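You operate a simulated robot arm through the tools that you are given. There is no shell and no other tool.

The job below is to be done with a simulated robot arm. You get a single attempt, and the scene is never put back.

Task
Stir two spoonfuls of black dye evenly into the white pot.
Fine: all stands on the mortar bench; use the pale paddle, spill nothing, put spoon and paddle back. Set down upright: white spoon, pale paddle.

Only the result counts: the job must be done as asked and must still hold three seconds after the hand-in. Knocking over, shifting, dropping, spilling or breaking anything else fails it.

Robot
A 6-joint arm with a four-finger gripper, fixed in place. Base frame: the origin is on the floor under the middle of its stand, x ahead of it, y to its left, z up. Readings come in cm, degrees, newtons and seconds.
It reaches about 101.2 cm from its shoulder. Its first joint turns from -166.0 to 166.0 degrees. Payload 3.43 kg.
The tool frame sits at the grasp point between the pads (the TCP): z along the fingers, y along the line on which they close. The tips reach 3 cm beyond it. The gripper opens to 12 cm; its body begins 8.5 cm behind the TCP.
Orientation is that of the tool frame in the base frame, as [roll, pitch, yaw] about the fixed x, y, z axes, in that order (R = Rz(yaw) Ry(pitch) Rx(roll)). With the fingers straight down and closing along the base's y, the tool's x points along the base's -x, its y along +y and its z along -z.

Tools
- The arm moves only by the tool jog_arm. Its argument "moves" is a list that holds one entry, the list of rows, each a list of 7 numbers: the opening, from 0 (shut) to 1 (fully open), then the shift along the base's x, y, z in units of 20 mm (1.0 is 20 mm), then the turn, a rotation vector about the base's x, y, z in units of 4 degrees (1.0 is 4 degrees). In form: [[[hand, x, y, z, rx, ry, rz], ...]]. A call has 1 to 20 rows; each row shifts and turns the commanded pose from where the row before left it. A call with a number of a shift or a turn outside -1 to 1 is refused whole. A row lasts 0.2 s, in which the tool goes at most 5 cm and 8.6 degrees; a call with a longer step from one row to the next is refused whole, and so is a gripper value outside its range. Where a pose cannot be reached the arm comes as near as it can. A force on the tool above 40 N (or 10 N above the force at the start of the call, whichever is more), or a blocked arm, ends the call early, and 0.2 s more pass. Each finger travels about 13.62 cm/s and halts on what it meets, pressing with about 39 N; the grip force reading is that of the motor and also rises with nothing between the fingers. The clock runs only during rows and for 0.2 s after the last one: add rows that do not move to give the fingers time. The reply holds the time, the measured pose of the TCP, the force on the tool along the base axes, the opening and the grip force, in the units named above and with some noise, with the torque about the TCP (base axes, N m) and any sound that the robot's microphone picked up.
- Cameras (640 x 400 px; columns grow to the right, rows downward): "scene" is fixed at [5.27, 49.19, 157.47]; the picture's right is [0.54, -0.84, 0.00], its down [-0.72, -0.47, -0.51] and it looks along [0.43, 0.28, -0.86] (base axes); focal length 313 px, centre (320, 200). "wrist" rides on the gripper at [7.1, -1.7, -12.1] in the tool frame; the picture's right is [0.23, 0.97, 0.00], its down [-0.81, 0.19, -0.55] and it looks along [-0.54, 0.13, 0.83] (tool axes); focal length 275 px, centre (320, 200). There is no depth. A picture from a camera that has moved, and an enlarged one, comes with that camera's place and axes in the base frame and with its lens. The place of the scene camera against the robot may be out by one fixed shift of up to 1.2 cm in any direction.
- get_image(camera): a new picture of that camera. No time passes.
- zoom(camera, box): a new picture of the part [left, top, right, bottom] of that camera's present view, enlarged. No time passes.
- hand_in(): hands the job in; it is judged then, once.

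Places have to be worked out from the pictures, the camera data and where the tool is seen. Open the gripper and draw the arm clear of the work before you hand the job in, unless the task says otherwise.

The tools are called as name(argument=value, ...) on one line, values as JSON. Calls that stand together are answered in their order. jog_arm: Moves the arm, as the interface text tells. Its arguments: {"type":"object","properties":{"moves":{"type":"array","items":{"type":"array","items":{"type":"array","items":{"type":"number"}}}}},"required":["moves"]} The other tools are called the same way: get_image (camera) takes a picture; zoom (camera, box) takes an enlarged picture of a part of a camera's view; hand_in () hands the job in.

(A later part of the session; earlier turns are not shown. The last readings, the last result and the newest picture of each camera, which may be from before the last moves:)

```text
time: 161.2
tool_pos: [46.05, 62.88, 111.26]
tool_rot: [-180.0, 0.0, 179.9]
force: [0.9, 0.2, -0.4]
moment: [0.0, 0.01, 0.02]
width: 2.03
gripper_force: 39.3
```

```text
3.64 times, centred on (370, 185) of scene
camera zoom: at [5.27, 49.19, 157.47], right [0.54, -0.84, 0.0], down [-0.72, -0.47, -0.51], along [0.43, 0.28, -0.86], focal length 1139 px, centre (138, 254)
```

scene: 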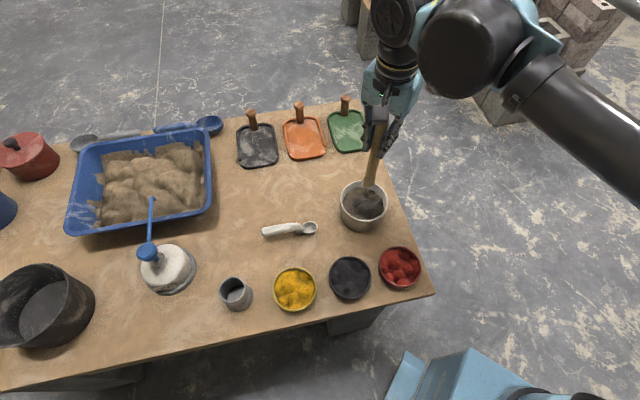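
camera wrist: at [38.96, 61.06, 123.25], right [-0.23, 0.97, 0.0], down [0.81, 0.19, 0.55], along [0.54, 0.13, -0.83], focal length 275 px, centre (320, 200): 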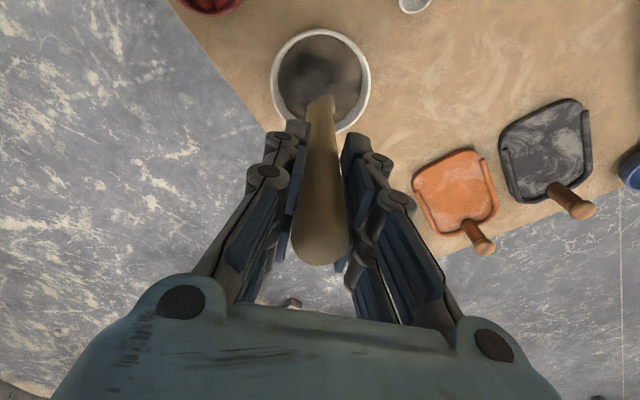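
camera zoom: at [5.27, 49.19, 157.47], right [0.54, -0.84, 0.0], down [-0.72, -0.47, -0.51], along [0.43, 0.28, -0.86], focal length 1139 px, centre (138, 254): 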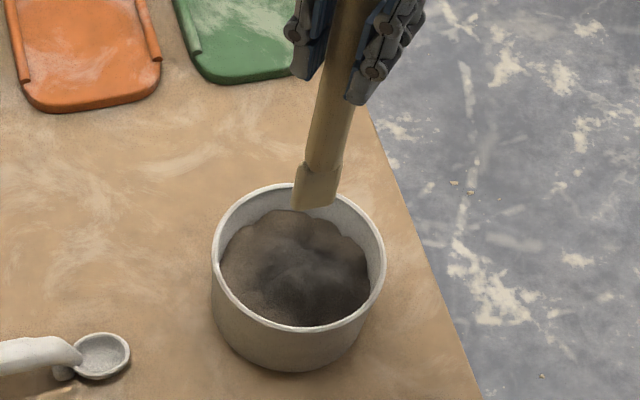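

I'll zoom the wrist view to pin the pot centre precisely before lowering the paddle.

zoom(camera="wrist", box=[250, 10, 390, 150])

```text
2.86 times, centred on (320, 80) of wrist
camera zoom: at [38.96, 61.06, 123.25], right [-0.23, 0.97, 0.0], down [0.81, 0.19, 0.55], along [0.54, 0.13, -0.83], focal length 786 px, centre (320, 543)
```

zoom: 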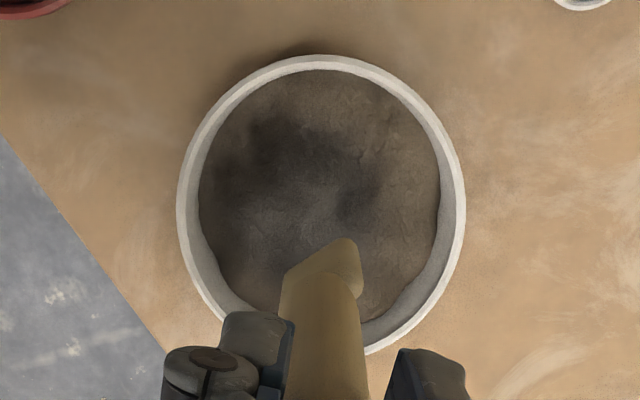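

The pot centre is (46.2, 62.7) and the blade is about 2.8 cm wide. I'll lower the paddle slowly into the mix at the centre, stopping with its end about 1 cm above the pot floor.

jog_arm(moves=[[[0, 0.02, -0.02, -0.4, 0, 0, 0], [0, 0.02, -0.02, -0.5, 0, 0, 0], [0, 0.02, -0.02, -0.5, 0, 0, 0], [0, 0.02, -0.02, -0.5, 0, 0, 0], [0, 0, -0.01, -0.5, 0, 0, 0], [0, 0, 0, -0.4, 0, 0, 0], [0, 0, 0, -0.35, 0, 0, 0], [0, 0, 0, -0.35, 0, 0, 0], [0, 0, 0, -0.3, 0, 0, 0], [0, 0, 0, -0.3, 0, 0, 0], [0, 0, 0, -0.3, 0, 0, 0], [0, 0, 0, -0.3, 0, 0, 0], [0, 0, 0, -0.3, 0, 0, 0], [0, 0, 0, -0.3, 0, 0, 0], [0, 0, 0, -0.3, 0, 0, 0], [0, 0, 0, -0.3, 0, 0, 0], [0, 0, 0, 0, 0, 0, 0]]])

get_image(camera="wrist")

zoom(camera="scene", box=[300, 130, 440, 240])

```text
time: 164.8
tool_pos: [46.25, 62.63, 99.71]
tool_rot: [179.9, 0.0, 179.9]
force: [-0.2, -1.1, 0.3]
moment: [-0.02, -0.03, 0.01]
width: 2.05
gripper_force: 39.2
```

```text
taken
camera wrist: at [39.27, 60.71, 111.65], right [-0.23, 0.97, 0.0], down [0.81, 0.19, 0.55], along [0.54, 0.13, -0.83], focal length 275 px, centre (320, 200)
```

wrist: 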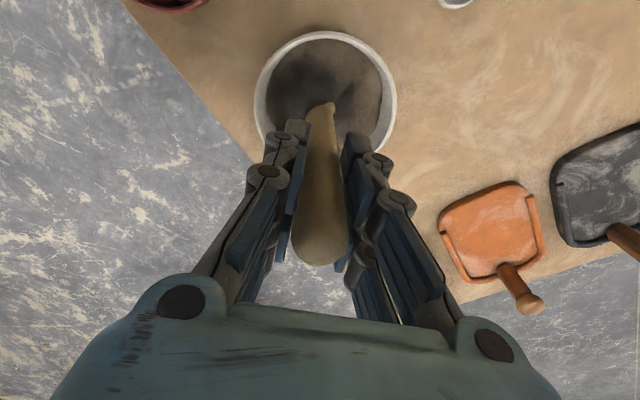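

```text
3.64 times, centred on (370, 185) of scene
camera zoom: at [5.27, 49.19, 157.47], right [0.54, -0.84, 0.0], down [-0.72, -0.47, -0.51], along [0.43, 0.28, -0.86], focal length 1139 px, centre (138, 254)
```

zoom: 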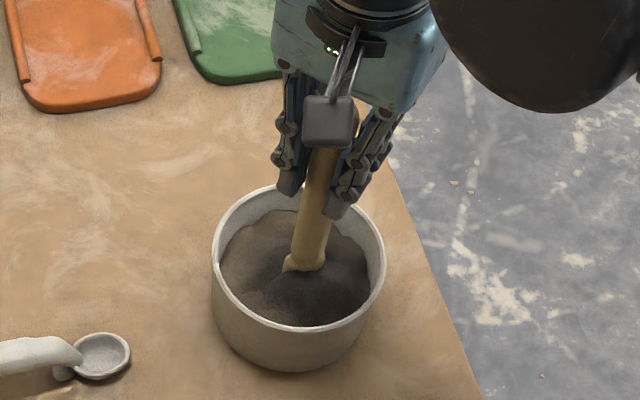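

The paddle end is in the mix at about 82.6. I'll lower 1 cm more and make a first small stirring circle (radius 1.5 cm), watching the forces.

jog_arm(moves=[[[0, 0.375, 0, -0.25, 0, 0, 0], [0, 0.375, 0, -0.25, 0, 0, 0], [0, -0.0452, 0.2565, 0, 0, 0, 0], [0, -0.1303, 0.2256, 0, 0, 0, 0], [0, -0.1995, 0.1674, 0, 0, 0, 0], [0, -0.2448, 0.0891, 0, 0, 0, 0], [0, -0.2604, 0, 0, 0, 0, 0], [0, -0.2448, -0.0891, 0, 0, 0, 0], [0, -0.1995, -0.1674, 0, 0, 0, 0], [0, -0.1303, -0.2256, 0, 0, 0, 0], [0, -0.0452, -0.2565, 0, 0, 0, 0], [0, 0.0452, -0.2565, 0, 0, 0, 0], [0, 0.1303, -0.2256, 0, 0, 0, 0], [0, 0.1995, -0.1674, 0, 0, 0, 0], [0, 0.2448, -0.0891, 0, 0, 0, 0], [0, 0.2604, 0, 0, 0, 0, 0], [0, 0.2448, 0.0891, 0, 0, 0, 0], [0, 0.1995, 0.1674, 0, 0, 0, 0], [0, 0.1303, 0.2256, 0, 0, 0, 0], [0, 0.0452, 0.2565, 0, 0, 0, 0]]])

zoom(camera="wrist", box=[240, 10, 400, 150])

zoom(camera="scene", box=[300, 130, 440, 240])

```text
time: 169.0
tool_pos: [47.67, 62.66, 98.63]
tool_rot: [180.0, -0.1, 179.9]
force: [-0.3, -0.1, -0.4]
moment: [-0.01, 0.0, 0.02]
width: 2.07
gripper_force: 39.6
```

```text
2.86 times, centred on (320, 80) of wrist
camera zoom: at [40.69, 60.79, 110.51], right [-0.23, 0.97, 0.0], down [0.81, 0.19, 0.55], along [0.54, 0.13, -0.83], focal length 786 px, centre (320, 543)
```

zoom: 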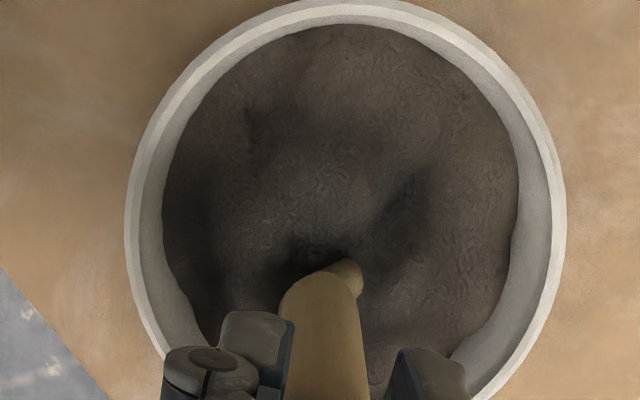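

```text
3.64 times, centred on (370, 185) of scene
camera zoom: at [5.27, 49.19, 157.47], right [0.54, -0.84, 0.0], down [-0.72, -0.47, -0.51], along [0.43, 0.28, -0.86], focal length 1139 px, centre (138, 254)
```

zoom: 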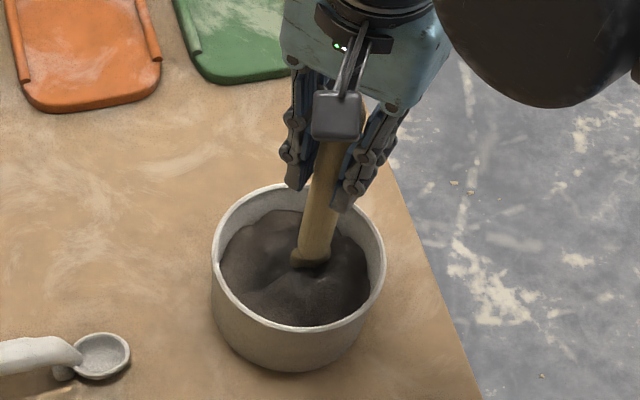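

The mix is darkening more uniformly with no resistance. I'll widen to a 3 cm radius circle.

jog_arm(moves=[[[0, 0.375, 0, 0, 0, 0, 0], [0, 0.375, 0, 0, 0, 0, 0], [0, -0.0905, 0.513, 0, 0, 0, 0], [0, -0.2606, 0.4512, 0, 0, 0, 0], [0, -0.399, 0.3348, 0, 0, 0, 0], [0, -0.4896, 0.1782, 0, 0, 0, 0], [0, -0.5208, 0, 0, 0, 0, 0], [0, -0.4896, -0.1782, 0, 0, 0, 0], [0, -0.399, -0.3348, 0, 0, 0, 0], [0, -0.2606, -0.4512, 0, 0, 0, 0], [0, -0.0905, -0.513, 0, 0, 0, 0], [0, 0.0905, -0.513, 0, 0, 0, 0], [0, 0.2606, -0.4512, 0, 0, 0, 0], [0, 0.399, -0.3348, 0, 0, 0, 0], [0, 0.4896, -0.1782, 0, 0, 0, 0], [0, 0.5208, 0, 0, 0, 0, 0], [0, 0.4896, 0.1782, 0, 0, 0, 0], [0, 0.399, 0.3348, 0, 0, 0, 0], [0, 0.2606, 0.4512, 0, 0, 0, 0], [0, 0.0905, 0.513, 0, 0, 0, 0]]])

zoom(camera="wrist", box=[240, 10, 400, 150])

zoom(camera="scene", box=[300, 130, 440, 240])

```text
time: 173.2
tool_pos: [49.3, 62.62, 98.72]
tool_rot: [-180.0, 0.0, -180.0]
force: [-0.1, -0.1, 0.1]
moment: [-0.01, 0.01, -0.02]
width: 2.04
gripper_force: 39.0
```

```text
2.86 times, centred on (320, 80) of wrist
camera zoom: at [42.26, 60.8, 110.58], right [-0.23, 0.97, 0.0], down [0.81, 0.19, 0.55], along [0.54, 0.13, -0.83], focal length 786 px, centre (320, 543)
```

zoom: 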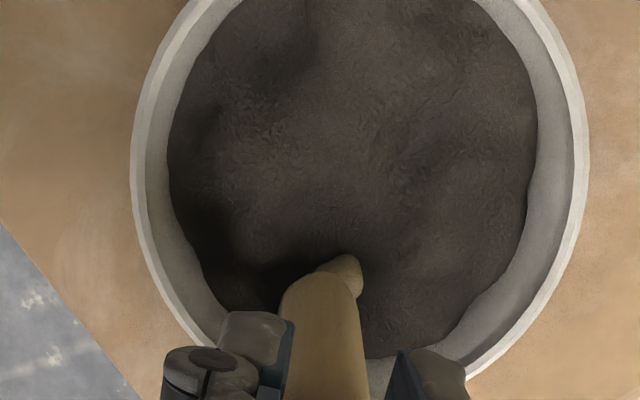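

```text
3.64 times, centred on (370, 185) of scene
camera zoom: at [5.27, 49.19, 157.47], right [0.54, -0.84, 0.0], down [-0.72, -0.47, -0.51], along [0.43, 0.28, -0.86], focal length 1139 px, centre (138, 254)
```

zoom: 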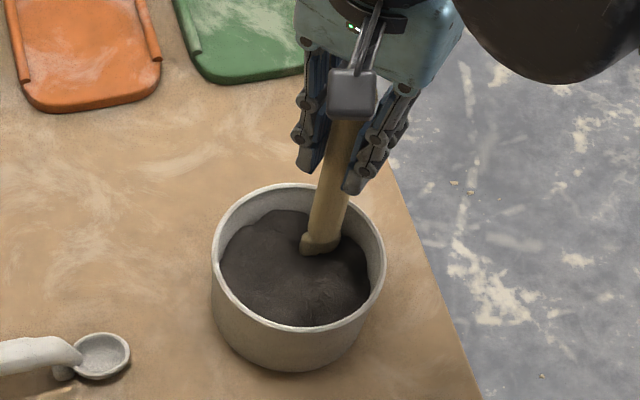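

The colour already looks quite even. I'll stir further with a wider 3.5 cm circle in the opposite direction to catch the edges.

jog_arm(moves=[[[0, 0.25, 0, 0, 0, 0, 0], [0, -0.1055, -0.5985, 0, 0, 0, 0], [0, -0.304, -0.5264, 0, 0, 0, 0], [0, -0.4655, -0.3906, 0, 0, 0, 0], [0, -0.5712, -0.2079, 0, 0, 0, 0], [0, -0.6076, 0, 0, 0, 0, 0], [0, -0.5712, 0.2079, 0, 0, 0, 0], [0, -0.4655, 0.3906, 0, 0, 0, 0], [0, -0.304, 0.5264, 0, 0, 0, 0], [0, -0.1055, 0.5985, 0, 0, 0, 0], [0, 0.1055, 0.5985, 0, 0, 0, 0], [0, 0.304, 0.5264, 0, 0, 0, 0], [0, 0.4655, 0.3906, 0, 0, 0, 0], [0, 0.5712, 0.2079, 0, 0, 0, 0], [0, 0.6076, 0, 0, 0, 0, 0], [0, 0.5712, -0.2079, 0, 0, 0, 0], [0, 0.4655, -0.3906, 0, 0, 0, 0], [0, 0.304, -0.5264, 0, 0, 0, 0], [0, 0.1055, -0.5985, 0, 0, 0, 0]]])

jog_arm(moves=[[[0, -0.25, 0, -0.1, 0, 0, 0], [0, -0.0905, 0.513, 0, 0, 0, 0], [0, -0.2606, 0.4512, 0, 0, 0, 0], [0, -0.399, 0.3348, 0, 0, 0, 0], [0, -0.4896, 0.1782, 0, 0, 0, 0], [0, -0.5208, 0, 0, 0, 0, 0], [0, -0.4896, -0.1782, 0, 0, 0, 0], [0, -0.399, -0.3348, 0, 0, 0, 0], [0, -0.2606, -0.4512, 0, 0, 0, 0], [0, -0.0905, -0.513, 0, 0, 0, 0], [0, 0.0905, -0.513, 0, 0, 0, 0], [0, 0.2606, -0.4512, 0, 0, 0, 0], [0, 0.399, -0.3348, 0, 0, 0, 0], [0, 0.4896, -0.1782, 0, 0, 0, 0], [0, 0.5208, 0, 0, 0, 0, 0], [0, 0.4896, 0.1782, 0, 0, 0, 0], [0, 0.399, 0.3348, 0, 0, 0, 0], [0, 0.2606, 0.4512, 0, 0, 0, 0], [0, 0.0905, 0.513, 0, 0, 0, 0]]])

zoom(camera="wrist", box=[240, 10, 400, 150])

zoom(camera="scene", box=[300, 130, 440, 240])

```text
time: 177.2
tool_pos: [49.76, 62.64, 98.44]
tool_rot: [180.0, -0.1, -179.9]
force: [0.7, -0.2, -1.1]
moment: [0.01, -0.01, 0.01]
width: 2.05
gripper_force: 38.7
```

```text
time: 181.2
tool_pos: [49.34, 62.66, 98.52]
tool_rot: [179.9, -0.1, 180.0]
force: [0.3, 1.0, -0.8]
moment: [0.03, 0.02, 0.0]
width: 2.04
gripper_force: 38.7
```

```text
2.86 times, centred on (320, 80) of wrist
camera zoom: at [42.28, 60.79, 110.29], right [-0.23, 0.97, 0.0], down [0.81, 0.19, 0.55], along [0.54, 0.13, -0.83], focal length 786 px, centre (320, 543)
```

zoom: 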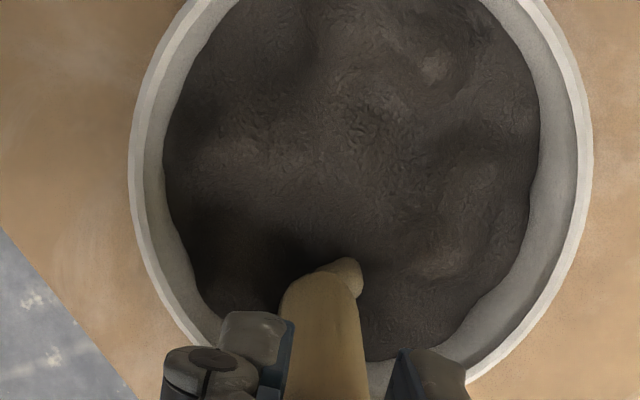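

```text
3.64 times, centred on (370, 185) of scene
camera zoom: at [5.27, 49.19, 157.47], right [0.54, -0.84, 0.0], down [-0.72, -0.47, -0.51], along [0.43, 0.28, -0.86], focal length 1139 px, centre (138, 254)
```

zoom: 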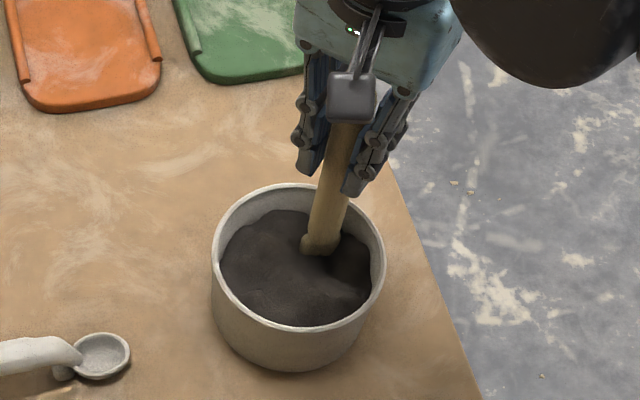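

It's mostly uniform, but a couple of lighter lumps surfaced. I'll keep stirring slightly deeper with varied radii and directions.

jog_arm(moves=[[[0, 0.25, 0, -0.1, 0, 0, 0], [0, -0.1055, 0.5985, 0, 0, 0, 0], [0, -0.304, 0.5264, 0, 0, 0, 0], [0, -0.4655, 0.3906, 0, 0, 0, 0], [0, -0.5712, 0.2079, 0, 0, 0, 0], [0, -0.6076, 0, 0, 0, 0, 0], [0, -0.5712, -0.2079, 0, 0, 0, 0], [0, -0.4655, -0.3906, 0, 0, 0, 0], [0, -0.304, -0.5264, 0, 0, 0, 0], [0, -0.1055, -0.5985, 0, 0, 0, 0], [0, 0.1055, -0.5985, 0, 0, 0, 0], [0, 0.304, -0.5264, 0, 0, 0, 0], [0, 0.4655, -0.3906, 0, 0, 0, 0], [0, 0.5712, -0.2079, 0, 0, 0, 0], [0, 0.6076, 0, 0, 0, 0, 0], [0, 0.5712, 0.2079, 0, 0, 0, 0], [0, 0.4655, 0.3906, 0, 0, 0, 0], [0, 0.304, 0.5264, 0, 0, 0, 0], [0, 0.1055, 0.5985, 0, 0, 0, 0]]])

jog_arm(moves=[[[0, -0.375, 0, 0, 0, 0, 0], [0, -0.375, 0, 0, 0, 0, 0], [0, -0.0603, -0.342, 0, 0, 0, 0], [0, -0.1737, -0.3008, 0, 0, 0, 0], [0, -0.266, -0.2232, 0, 0, 0, 0], [0, -0.3264, -0.1188, 0, 0, 0, 0], [0, -0.3472, 0, 0, 0, 0, 0], [0, -0.3264, 0.1188, 0, 0, 0, 0], [0, -0.266, 0.2232, 0, 0, 0, 0], [0, -0.1737, 0.3008, 0, 0, 0, 0], [0, -0.0603, 0.342, 0, 0, 0, 0], [0, 0.0603, 0.342, 0, 0, 0, 0], [0, 0.1737, 0.3008, 0, 0, 0, 0], [0, 0.266, 0.2232, 0, 0, 0, 0], [0, 0.3264, 0.1188, 0, 0, 0, 0], [0, 0.3472, 0, 0, 0, 0, 0], [0, 0.3264, -0.1188, 0, 0, 0, 0], [0, 0.266, -0.2232, 0, 0, 0, 0], [0, 0.1737, -0.3008, 0, 0, 0, 0], [0, 0.0603, -0.342, 0, 0, 0, 0]]])

jog_arm(moves=[[[0, 0.375, 0, 0, 0, 0, 0], [0, 0.375, 0, 0, 0, 0, 0], [0, -0.1055, -0.5985, 0, 0, 0, 0], [0, -0.304, -0.5264, 0, 0, 0, 0], [0, -0.4655, -0.3906, 0, 0, 0, 0], [0, -0.5712, -0.2079, 0, 0, 0, 0], [0, -0.6076, 0, 0, 0, 0, 0], [0, -0.5712, 0.2079, 0, 0, 0, 0], [0, -0.4655, 0.3906, 0, 0, 0, 0], [0, -0.304, 0.5264, 0, 0, 0, 0], [0, -0.1055, 0.5985, 0, 0, 0, 0], [0, 0.1055, 0.5985, 0, 0, 0, 0], [0, 0.304, 0.5264, 0, 0, 0, 0], [0, 0.4655, 0.3906, 0, 0, 0, 0], [0, 0.5712, 0.2079, 0, 0, 0, 0], [0, 0.6076, 0, 0, 0, 0, 0], [0, 0.5712, -0.2079, 0, 0, 0, 0], [0, 0.4655, -0.3906, 0, 0, 0, 0], [0, 0.304, -0.5264, 0, 0, 0, 0], [0, 0.1055, -0.5985, 0, 0, 0, 0]]])

zoom(camera="wrist", box=[240, 10, 400, 150])

zoom(camera="scene", box=[300, 130, 440, 240])

```text
time: 185.2
tool_pos: [49.86, 62.54, 98.22]
tool_rot: [-179.9, 0.0, 180.0]
force: [0.5, -0.8, -0.8]
moment: [0.0, 0.01, -0.01]
width: 2.04
gripper_force: 39.1
```

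```text
time: 189.4
tool_pos: [48.46, 62.58, 98.05]
tool_rot: [180.0, -0.1, 179.9]
force: [0.7, 0.2, -1.1]
moment: [-0.01, -0.01, 0.0]
width: 2.06
gripper_force: 39.4
```

```text
time: 193.6
tool_pos: [49.74, 62.51, 98.08]
tool_rot: [-180.0, 0.0, -180.0]
force: [-0.3, 0.8, -0.6]
moment: [0.01, 0.03, 0.02]
width: 2.07
gripper_force: 39.0
```

```text
2.86 times, centred on (320, 80) of wrist
camera zoom: at [42.67, 60.74, 110.08], right [-0.23, 0.97, 0.0], down [0.81, 0.19, 0.55], along [0.54, 0.13, -0.83], focal length 786 px, centre (320, 543)
```

zoom: 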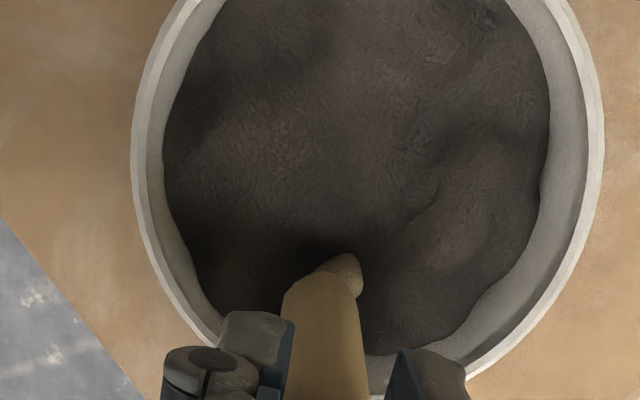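

```text
3.64 times, centred on (370, 185) of scene
camera zoom: at [5.27, 49.19, 157.47], right [0.54, -0.84, 0.0], down [-0.72, -0.47, -0.51], along [0.43, 0.28, -0.86], focal length 1139 px, centre (138, 254)
```

zoom: 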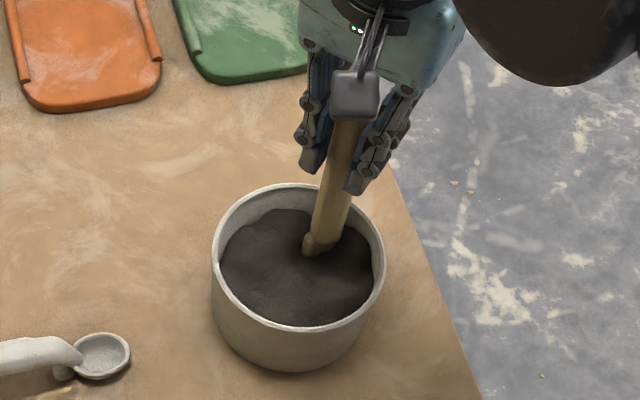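

It's very even now. I'll add two more revolutions (one wide, one tight) for thoroughness and finish at the centre.

jog_arm(moves=[[[0, -0.1055, 0.5985, 0, 0, 0, 0], [0, -0.304, 0.5264, 0, 0, 0, 0], [0, -0.4655, 0.3906, 0, 0, 0, 0], [0, -0.5712, 0.2079, 0, 0, 0, 0], [0, -0.6076, 0, 0, 0, 0, 0], [0, -0.5712, -0.2079, 0, 0, 0, 0], [0, -0.4655, -0.3906, 0, 0, 0, 0], [0, -0.304, -0.5264, 0, 0, 0, 0], [0, -0.1055, -0.5985, 0, 0, 0, 0], [0, 0.1055, -0.5985, 0, 0, 0, 0], [0, 0.304, -0.5264, 0, 0, 0, 0], [0, 0.4655, -0.3906, 0, 0, 0, 0], [0, 0.5712, -0.2079, 0, 0, 0, 0], [0, 0.6076, 0, 0, 0, 0, 0], [0, 0.5712, 0.2079, 0, 0, 0, 0], [0, 0.4655, 0.3906, 0, 0, 0, 0], [0, 0.304, 0.5264, 0, 0, 0, 0], [0, 0.1055, 0.5985, 0, 0, 0, 0], [0, -0.375, 0, 0, 0, 0, 0], [0, -0.375, 0, 0, 0, 0, 0]]])

jog_arm(moves=[[[0, -0.0603, 0.342, 0, 0, 0, 0], [0, -0.1737, 0.3008, 0, 0, 0, 0], [0, -0.266, 0.2232, 0, 0, 0, 0], [0, -0.3264, 0.1188, 0, 0, 0, 0], [0, -0.3472, 0, 0, 0, 0, 0], [0, -0.3264, -0.1188, 0, 0, 0, 0], [0, -0.266, -0.2232, 0, 0, 0, 0], [0, -0.1737, -0.3008, 0, 0, 0, 0], [0, -0.0603, -0.342, 0, 0, 0, 0], [0, 0.0603, -0.342, 0, 0, 0, 0], [0, 0.1737, -0.3008, 0, 0, 0, 0], [0, 0.266, -0.2232, 0, 0, 0, 0], [0, 0.3264, -0.1188, 0, 0, 0, 0], [0, 0.3472, 0, 0, 0, 0, 0], [0, 0.3264, 0.1188, 0, 0, 0, 0], [0, 0.266, 0.2232, 0, 0, 0, 0], [0, 0.1737, 0.3008, 0, 0, 0, 0], [0, 0.0603, 0.342, 0, 0, 0, 0], [0, -0.5, 0, 0, 0, 0, 0], [0, -0.5, 0.05, 0, 0, 0, 0]]])

zoom(camera="wrist", box=[240, 10, 400, 150])

zoom(camera="scene", box=[300, 130, 440, 240])

```text
time: 197.8
tool_pos: [48.24, 62.68, 98.24]
tool_rot: [180.0, 0.0, 180.0]
force: [-0.2, 0.3, 0.0]
moment: [0.0, 0.0, -0.04]
width: 2.04
gripper_force: 38.6
```

```text
time: 202.0
tool_pos: [46.24, 62.77, 98.14]
tool_rot: [-180.0, 0.0, 179.9]
force: [-0.2, 0.0, -0.4]
moment: [0.01, 0.01, 0.04]
width: 2.03
gripper_force: 39.2
```

```text
2.86 times, centred on (320, 80) of wrist
camera zoom: at [39.13, 60.81, 110.15], right [-0.23, 0.97, 0.0], down [0.81, 0.19, 0.55], along [0.54, 0.13, -0.83], focal length 786 px, centre (320, 543)
```

zoom: 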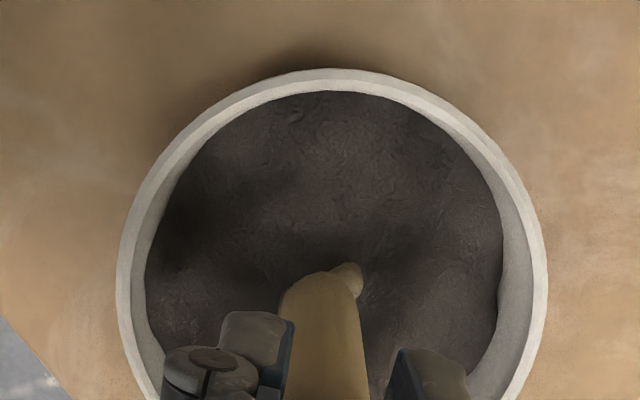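

```text
3.64 times, centred on (370, 185) of scene
camera zoom: at [5.27, 49.19, 157.47], right [0.54, -0.84, 0.0], down [-0.72, -0.47, -0.51], along [0.43, 0.28, -0.86], focal length 1139 px, centre (138, 254)
```

zoom: 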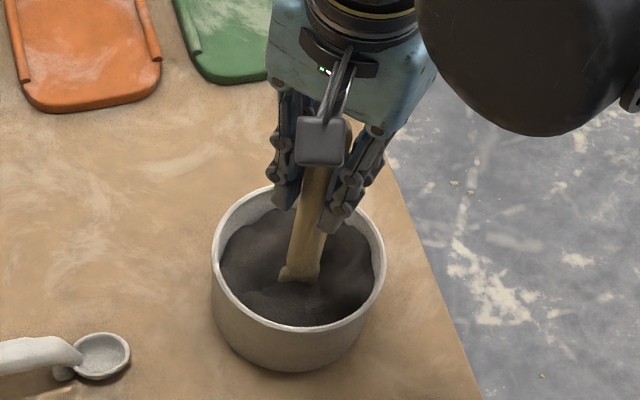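

The mix is even throughout. I'll lift the paddle slowly, pause above the pot and check for anything clinging to it.

jog_arm(moves=[[[0, 0, 0, 0.15, 0, 0, 0], [0, 0, 0, 0.2, 0, 0, 0], [0, 0, 0, 0.25, 0, 0, 0], [0, 0, 0, 0.3, 0, 0, 0], [0, 0, 0, 0.35, 0, 0, 0], [0, 0, 0, 0.4, 0, 0, 0], [0, 0, 0, 0.4, 0, 0, 0], [0, 0, 0, 0.4, 0, 0, 0], [0, 0, 0, 0.4, 0, 0, 0], [0, 0, 0, 0.45, 0, 0, 0], [0, 0, 0, 0.5, 0, 0, 0], [0, 0, 0, 0.5, 0, 0, 0], [0, 0, 0, 0.5, 0, 0, 0], [0, 0, 0, 0.5, 0, 0, 0], [0, 0, 0, 0.5, 0, 0, 0], [0, 0, 0, 0.5, 0, 0, 0], [0, 0, 0, 0.3, 0, 0, 0], [0, 0, 0, 0, 0, 0, 0], [0, 0, 0, 0, 0, 0, 0]]])

zoom(camera="scene", box=[300, 130, 440, 240])

zoom(camera="wrist", box=[240, 10, 400, 150])

```text
time: 206.0
tool_pos: [46.29, 62.73, 111.27]
tool_rot: [180.0, 0.0, 179.9]
force: [0.8, -0.1, -1.0]
moment: [0.02, 0.05, -0.03]
width: 2.06
gripper_force: 38.6
```

```text
3.64 times, centred on (370, 185) of scene
camera zoom: at [5.27, 49.19, 157.47], right [0.54, -0.84, 0.0], down [-0.72, -0.47, -0.51], along [0.43, 0.28, -0.86], focal length 1139 px, centre (138, 254)
```

zoom: 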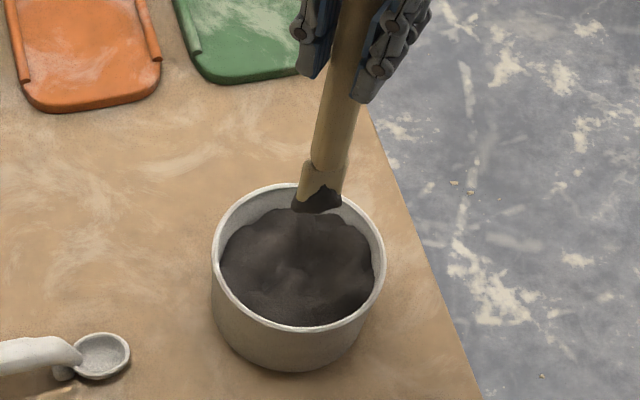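

```text
2.86 times, centred on (320, 80) of wrist
camera zoom: at [39.23, 60.86, 123.28], right [-0.23, 0.97, 0.0], down [0.81, 0.19, 0.55], along [0.54, 0.13, -0.83], focal length 786 px, centre (320, 543)
```

zoom: 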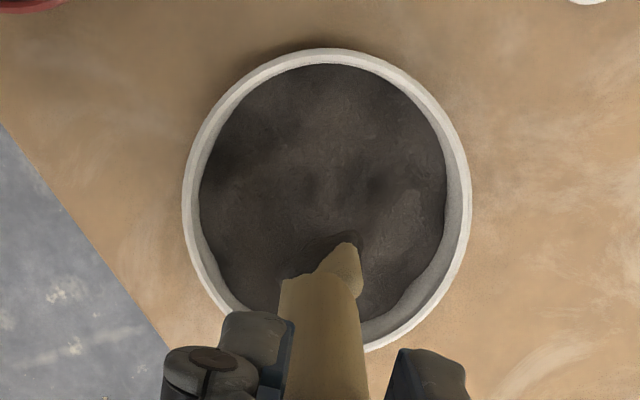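

There's a dark blob on the blade's end. I'll zoom in to see whether it's residue or loose material.

zoom(camera="scene", box=[360, 165, 400, 195])

zoom(camera="wrist", box=[300, 80, 345, 115])

```text
13.33 times, centred on (380, 180) of scene
camera zoom: at [5.27, 49.19, 157.47], right [0.54, -0.84, 0.0], down [-0.72, -0.47, -0.51], along [0.43, 0.28, -0.86], focal length 4178 px, centre (-480, 467)
```

zoom: 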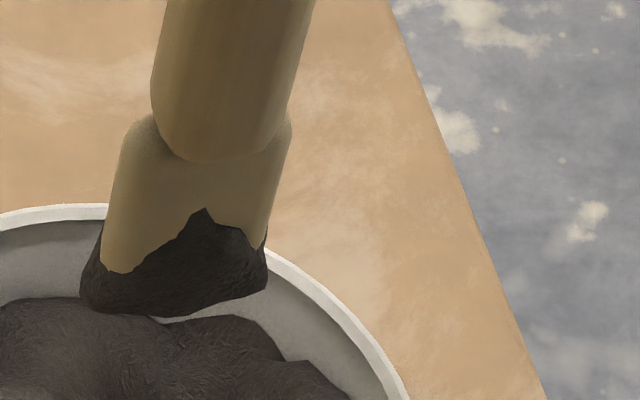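

```text
11.43 times, centred on (322, 98) of wrist
camera zoom: at [39.23, 60.86, 123.28], right [-0.23, 0.97, 0.0], down [0.81, 0.19, 0.55], along [0.54, 0.13, -0.83], focal length 3146 px, centre (291, 1371)
```

zoom: 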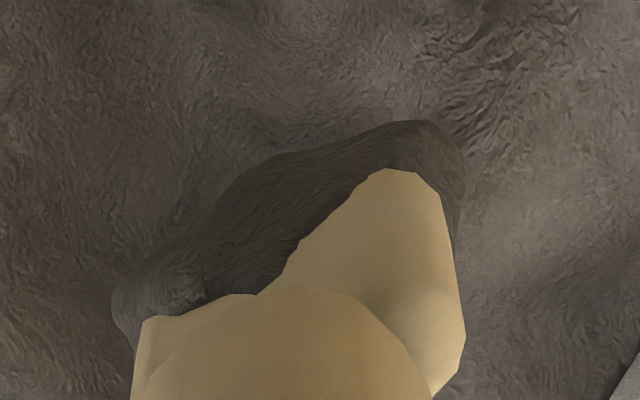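

A sticky clump clings to the paddle's end. I'll lower the tip to just inside the pot's mouth and shake it gently to drop the clump back in.

jog_arm(moves=[[[0, 0, 0, -0.5, 0, 0, 0], [0, 0, 0, -0.5, 0, 0, 0], [0, 0, 0, -0.5, 0, 0, 0], [0, 0, 0, -0.5, 0, 0, 0], [0, 0, 0, -0.5, 0, 0, 0], [0, 0, 0, -0.5, 0, 0, 0], [0, 0, 0, -0.3, 0, 0, 0], [0, 0, 0, 0.6, 0, 0, 0], [0, 0, 0, -0.6, 0, 0, 0], [0, 0, 0, 0.6, 0, 0, 0], [0, 0, 0, -0.6, 0, 0, 0], [0, 0, 0, 0.6, 0, 0, 0], [0, 0, 0, -0.6, 0, 0, 0], [0, 0, 0, 0, 0, 0, 0]]])

zoom(camera="scene", box=[340, 150, 410, 210])

zoom(camera="wrist", box=[290, 70, 355, 120])

```text
time: 209.0
tool_pos: [46.24, 62.63, 104.74]
tool_rot: [179.9, -0.1, -180.0]
force: [-0.2, -0.2, -0.9]
moment: [0.0, 0.0, -0.01]
width: 2.05
gripper_force: 39.2
```

```text
6.67 times, centred on (375, 180) of scene
camera zoom: at [5.27, 49.19, 157.47], right [0.54, -0.84, 0.0], down [-0.72, -0.47, -0.51], along [0.43, 0.28, -0.86], focal length 2089 px, centre (-47, 333)
```

zoom: 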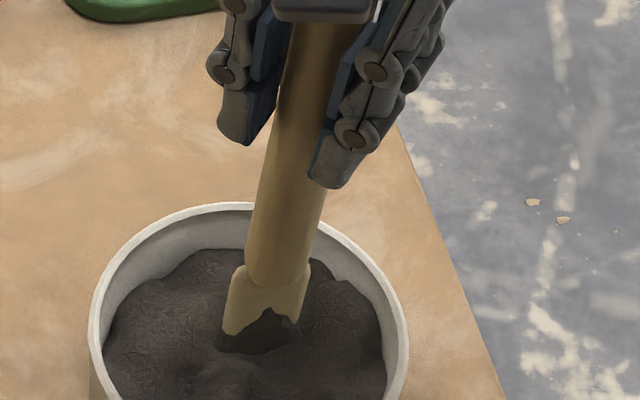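

```text
8.00 times, centred on (322, 95) of wrist
camera zoom: at [39.11, 60.82, 116.63], right [-0.23, 0.97, 0.0], down [0.81, 0.19, 0.55], along [0.54, 0.13, -0.83], focal length 2202 px, centre (300, 1040)
```

zoom: 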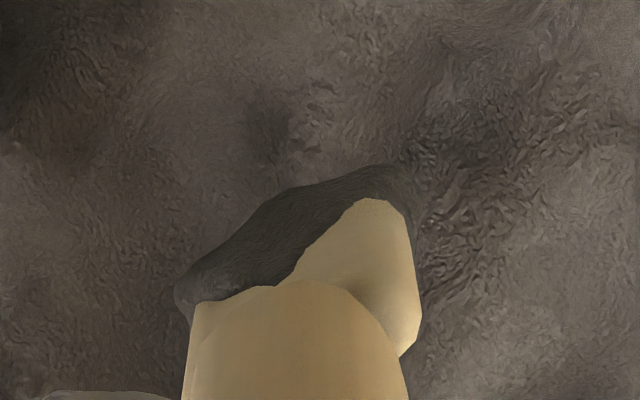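

The clump still clings. I'll try a brisker horizontal shake, with the tip low inside the pot mouth so anything loosened falls in.

jog_arm(moves=[[[0, 0, 0, -0.3, 0, 0, 0], [0, 0.5, 0, 0, 0, 0, 0], [0, -1, 0, 0, 0, 0, 0], [0, 1, 0, 0, 0, 0, 0], [0, -1, 0, 0, 0, 0, 0], [0, 1, 0, 0, 0, 0, 0], [0, -1, 0, 0, 0, 0, 0], [0, 1, 0, 0, 0, 0, 0], [0, -0.5, 0, 0, 0, 0, 0], [0, 0, 0.5, 0, 0, 0, 0], [0, 0, -1, 0, 0, 0, 0], [0, 0, 1, 0, 0, 0, 0], [0, 0, -1, 0, 0, 0, 0], [0, 0, 1, 0, 0, 0, 0], [0, 0, -0.5, 0, 0, 0, 0], [0, 0, 0, 1, 0, 0, 0], [0, 0, 0, -1, 0, 0, 0], [0, 0, 0, 1, 0, 0, 0], [0, 0, 0, -0.7, 0, 0, 0], [0, 0, 0, 0, 0, 0, 0]]])

zoom(camera="scene", box=[340, 150, 410, 210])

zoom(camera="wrist", box=[290, 70, 355, 120])

```text
time: 213.2
tool_pos: [46.45, 62.35, 105.05]
tool_rot: [180.0, 0.0, 179.9]
force: [1.1, 0.3, -0.9]
moment: [-0.02, 0.01, 0.03]
width: 2.05
gripper_force: 39.1
```

```text
6.67 times, centred on (375, 180) of scene
camera zoom: at [5.27, 49.19, 157.47], right [0.54, -0.84, 0.0], down [-0.72, -0.47, -0.51], along [0.43, 0.28, -0.86], focal length 2089 px, centre (-47, 333)
```

zoom: 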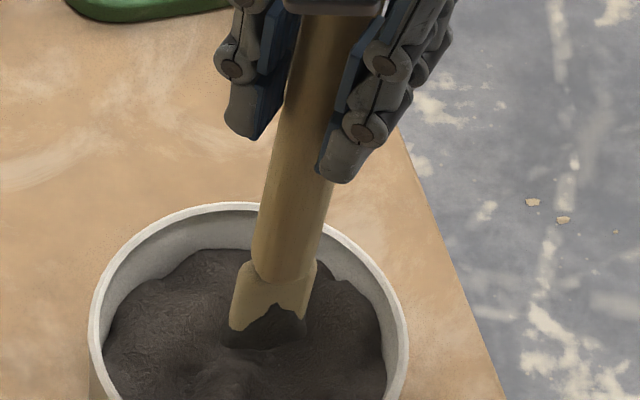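

```text
8.00 times, centred on (322, 95) of wrist
camera zoom: at [39.28, 60.67, 116.85], right [-0.23, 0.97, 0.0], down [0.81, 0.19, 0.55], along [0.54, 0.13, -0.83], focal length 2202 px, centre (300, 1040)
```

zoom: 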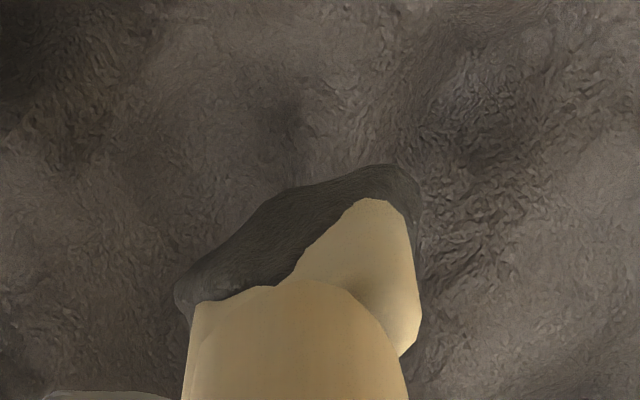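

The coating is stuck firmly. I'll scrape it against the pot's inner wall on the −x side: lower the tip a little, approach the wall, and watch the force closely.

jog_arm(moves=[[[0, 0, 0.08, -0.5, 0, 0, 0], [0, 0, 0.08, -0.5, 0, 0, 0], [0, -0.3, 0, -0.4, 0, 0, 0], [0, -0.4, 0, 0, 0, 0, 0], [0, -0.4, 0, 0, 0, 0, 0], [0, -0.4, 0, 0, 0, 0, 0], [0, -0.3, 0, 0, 0, 0, 0], [0, 0, 0, 0, 0, 0, 0]]])

zoom(camera="scene", box=[330, 160, 410, 230])

zoom(camera="wrist", box=[240, 40, 400, 160])

```text
time: 215.0
tool_pos: [42.83, 62.91, 101.96]
tool_rot: [-180.0, 0.0, 179.9]
force: [0.3, -0.3, -1.2]
moment: [0.03, 0.0, 0.0]
width: 2.06
gripper_force: 39.3
```

```text
5.71 times, centred on (370, 195) of scene
camera zoom: at [5.27, 49.19, 157.47], right [0.54, -0.84, 0.0], down [-0.72, -0.47, -0.51], along [0.43, 0.28, -0.86], focal length 1790 px, centre (34, 229)
```

zoom: 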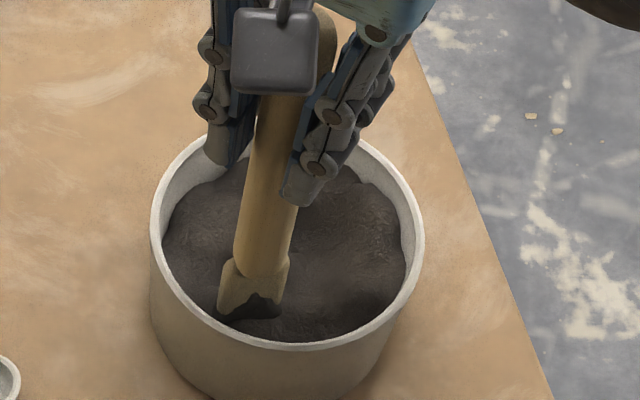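

```text
3.33 times, centred on (320, 100) of wrist
camera zoom: at [35.64, 61.03, 113.91], right [-0.23, 0.97, 0.0], down [0.81, 0.19, 0.55], along [0.54, 0.13, -0.83], focal length 918 px, centre (320, 533)
```

zoom: 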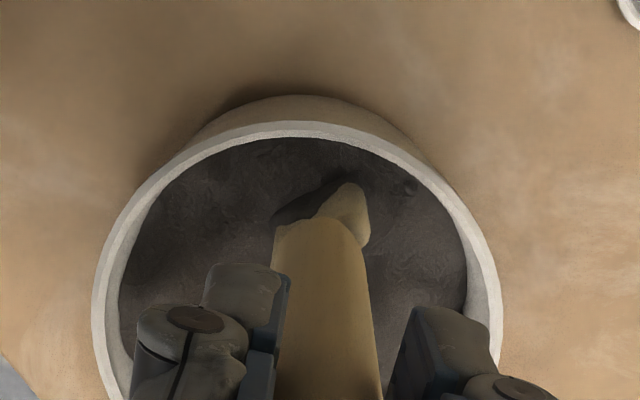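

The tip is inside the pot, about 1 cm from the −x wall. I'll approach in small steps.

jog_arm(moves=[[[0, -0.1, 0, 0, 0, 0, 0], [0, -0.1, 0, 0, 0, 0, 0], [0, -0.1, 0, 0, 0, 0, 0], [0, -0.1, 0, 0, 0, 0, 0], [0, 0, 0, 0, 0, 0, 0]]])

jog_arm(moves=[[[0, -0.08, 0, 0, 0, 0, 0], [0, -0.08, 0, 0, 0, 0, 0], [0, 0, 0, 0, 0, 0, 0]]])

zoom(camera="wrist", box=[240, 40, 400, 160])

```text
time: 216.2
tool_pos: [42.04, 63.14, 101.99]
tool_rot: [-180.0, 0.0, -179.9]
force: [0.2, -1.1, -0.9]
moment: [0.02, 0.01, 0.01]
width: 2.06
gripper_force: 39.0
```

```text
time: 217.0
tool_pos: [41.71, 63.07, 102.07]
tool_rot: [179.9, 0.0, -180.0]
force: [-0.8, 0.3, -1.2]
moment: [0.02, 0.01, -0.01]
width: 2.05
gripper_force: 39.1
```

```text
3.33 times, centred on (320, 100) of wrist
camera zoom: at [34.59, 61.19, 113.95], right [-0.23, 0.97, 0.0], down [0.81, 0.19, 0.55], along [0.54, 0.13, -0.83], focal length 918 px, centre (320, 533)
```

zoom: 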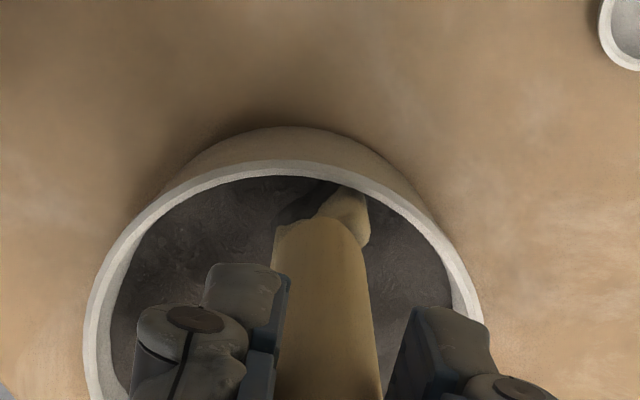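

The blade is right at the wall with no contact force yet. I'll take a tiny step more, then draw up along the wall to scrape.

jog_arm(moves=[[[0, -0.06, 0, 0, 0, 0, 0], [0, -0.06, 0, 0, 0, 0, 0], [0, 0, 0, 0, 0, 0, 0]]])

jog_arm(moves=[[[0, -0.06, 0, 0, 0, 0, 0], [0, 0, 0, 0, 0, 0, 0]]])

```text
time: 217.8
tool_pos: [41.44, 63.04, 101.96]
tool_rot: [180.0, 0.0, 179.9]
force: [8.1, -1.2, -0.2]
moment: [-0.07, -1.18, -0.05]
width: 2.07
gripper_force: 38.9
```

```text
time: 218.4
tool_pos: [41.36, 63.05, 101.85]
tool_rot: [179.9, 0.0, -180.0]
force: [8.7, -2.0, 0.4]
moment: [-0.23, -1.15, -0.03]
width: 2.07
gripper_force: 39.1
```

Contact is about 8 N. I'll back off slightly and draw the paddle up along the wall.

jog_arm(moves=[[[0, 0.05, 0, 0, 0, 0, 0], [0, 0, 0, 0.2, 0, 0, 0], [0, 0, 0, 0.3, 0, 0, 0], [0, 0, 0, 0.3, 0, 0, 0], [0, 0, 0, 0.3, 0, 0, 0], [0, 0, 0, 0.2, 0, 0, 0], [0, 0.1, 0, 0, 0, 0, 0], [0, 0.3, 0, 0, 0, 0, 0], [0, 0, 0, 0, 0, 0, 0]]])

zoom(camera="scene", box=[330, 160, 410, 230])

zoom(camera="wrist", box=[240, 40, 400, 160])

```text
time: 220.4
tool_pos: [42.12, 63.01, 104.56]
tool_rot: [-180.0, -0.1, 179.9]
force: [0.5, -0.5, -1.6]
moment: [0.03, 0.0, 0.01]
width: 2.09
gripper_force: 38.7
```

```text
5.71 times, centred on (370, 195) of scene
camera zoom: at [5.27, 49.19, 157.47], right [0.54, -0.84, 0.0], down [-0.72, -0.47, -0.51], along [0.43, 0.28, -0.86], focal length 1790 px, centre (34, 229)
```

zoom: 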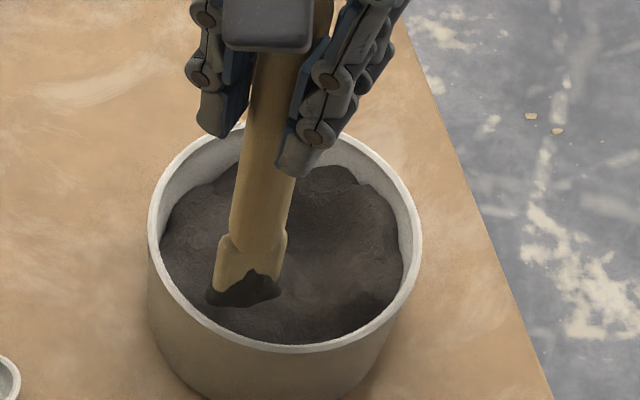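

```text
3.33 times, centred on (320, 100) of wrist
camera zoom: at [35.06, 61.25, 116.54], right [-0.23, 0.97, 0.0], down [0.81, 0.19, 0.55], along [0.54, 0.13, -0.83], focal length 918 px, centre (320, 533)
```

zoom: 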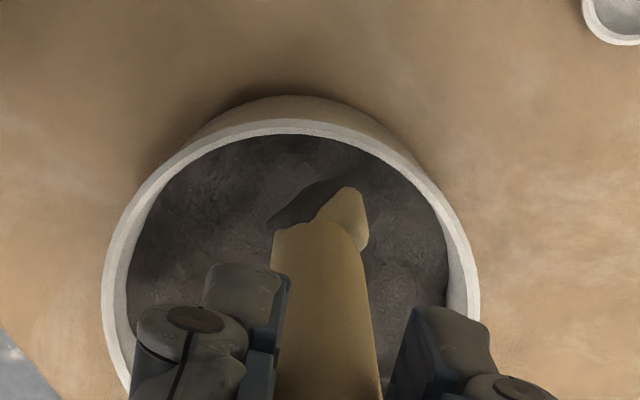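

Scraping left the coating unchanged, so it appears to be a fixed film rather than a loose blob. I'll raise over the pot and hold for a few seconds to see whether anything drips.

jog_arm(moves=[[[0, 0.4, 0, 0.4, 0, 0, 0], [0, 0.4, 0, 0.5, 0, 0, 0], [0, 0.4, 0, 0.5, 0, 0, 0], [0, 0.4, 0, 0.5, 0, 0, 0], [0, 0.3, 0, 0.5, 0, 0, 0], [0, 0, 0, 0.5, 0, 0, 0], [0, 0, 0, 0.4, 0, 0, 0], [0, 0, 0, 0, 0, 0, 0], [0, 0, 0, 0, 0, 0, 0], [0, 0, 0, 0, 0, 0, 0], [0, 0, 0, 0, 0, 0, 0], [0, 0, 0, 0, 0, 0, 0], [0, 0, 0, 0, 0, 0, 0], [0, 0, 0, 0, 0, 0, 0], [0, 0, 0, 0, 0, 0, 0], [0, 0, 0, 0, 0, 0, 0], [0, 0, 0, 0, 0, 0, 0], [0, 0, 0, 0, 0, 0, 0], [0, 0, 0, 0, 0, 0, 0], [0, 0, 0, 0, 0, 0, 0]]])

zoom(camera="scene", box=[340, 150, 420, 210])

zoom(camera="wrist", box=[290, 70, 355, 120])

```text
time: 224.6
tool_pos: [46.01, 62.98, 111.17]
tool_rot: [180.0, 0.1, 180.0]
force: [0.2, -0.7, -0.4]
moment: [0.0, 0.03, 0.0]
width: 2.02
gripper_force: 38.6
```

```text
6.67 times, centred on (380, 180) of scene
camera zoom: at [5.27, 49.19, 157.47], right [0.54, -0.84, 0.0], down [-0.72, -0.47, -0.51], along [0.43, 0.28, -0.86], focal length 2089 px, centre (-80, 333)
```

zoom: 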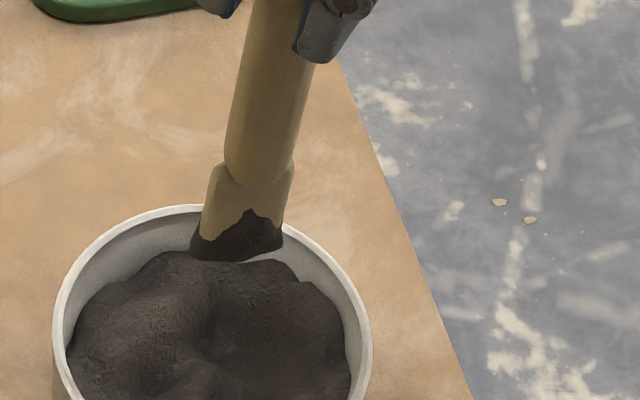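

```text
8.00 times, centred on (322, 95) of wrist
camera zoom: at [38.93, 61.16, 123.09], right [-0.23, 0.97, 0.0], down [0.81, 0.19, 0.55], along [0.54, 0.13, -0.83], focal length 2202 px, centre (300, 1040)
```

zoom: 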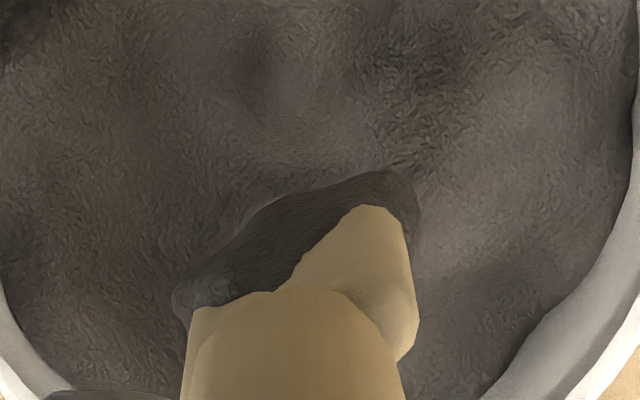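

Nothing drips; the film is stable. I'll carry the paddle smoothly back to above its cup.

jog_arm(moves=[[[0, -0.5, 0.19, 0, 0, 0, 0], [0, -0.8, 0.3, 0, 0, 0, 0], [0, -0.95, 0.35, 0, 0, 0, 0], [0, -0.95, 0.35, 0, 0, 0, 0], [0, -0.95, 0.35, 0, 0, 0, 0], [0, -0.95, 0.35, 0, 0, 0, 0], [0, -0.95, 0.35, 0, 0, 0, 0], [0, -0.95, 0.35, 0, 0, 0, 0], [0, -0.95, 0.35, 0, 0, 0, 0], [0, -0.95, 0.35, 0, 0, 0, 0], [0, -0.95, 0.35, 0, 0, 0, 0], [0, -0.95, 0.35, 0, 0, 0, 0], [0, -0.95, 0.35, 0, 0, 0, 0], [0, -0.95, 0.35, 0, 0, 0, 0], [0, -0.95, 0.35, 0, 0, 0, 0], [0, -0.95, 0.35, 0, 0, 0, 0], [0, -0.95, 0.35, 0, 0, 0, 0], [0, -0.95, 0.35, 0, 0, 0, 0], [0, -0.9, 0.34, 0, 0, 0, 0], [0, -0.62, 0.24, 0, 0, 0, 0]]])

get_image(camera="wrist")

get_image(camera="scene")

zoom(camera="wrist", box=[270, 30, 370, 130])

```text
time: 228.8
tool_pos: [9.92, 76.44, 111.26]
tool_rot: [180.0, 0.0, 179.9]
force: [0.9, -0.7, 0.3]
moment: [0.05, 0.0, -0.01]
width: 2.06
gripper_force: 38.7
```

```text
taken
camera wrist: at [2.88, 74.57, 123.17], right [-0.23, 0.97, 0.0], down [0.81, 0.19, 0.55], along [0.54, 0.13, -0.83], focal length 275 px, centre (320, 200)
```

wrist: 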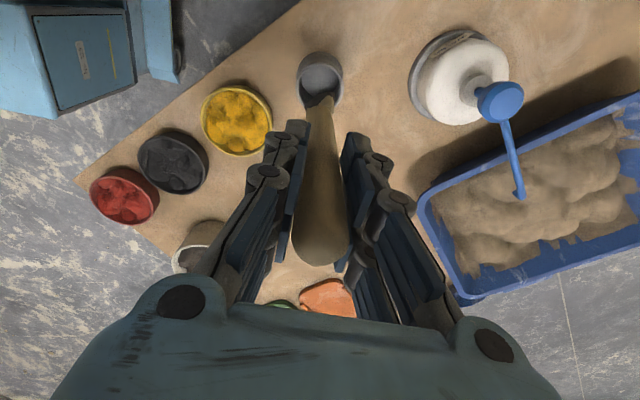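

```text
taken
```

scene: 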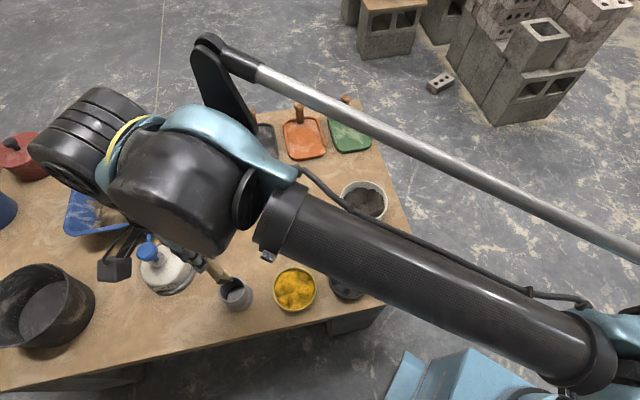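

```text
4.00 times, centred on (320, 80) of wrist
camera zoom: at [2.88, 74.57, 123.17], right [-0.23, 0.97, 0.0], down [0.81, 0.19, 0.55], along [0.54, 0.13, -0.83], focal length 1101 px, centre (320, 680)
```

zoom: 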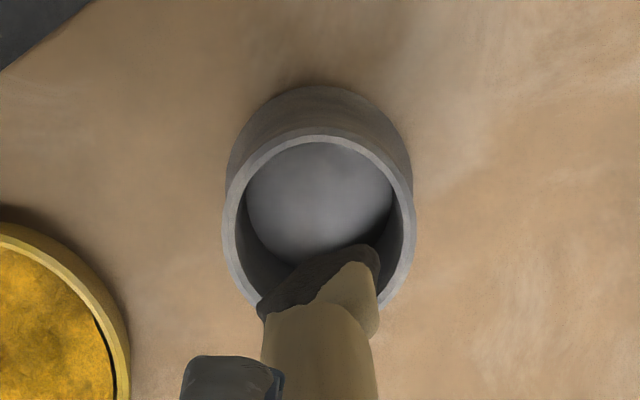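

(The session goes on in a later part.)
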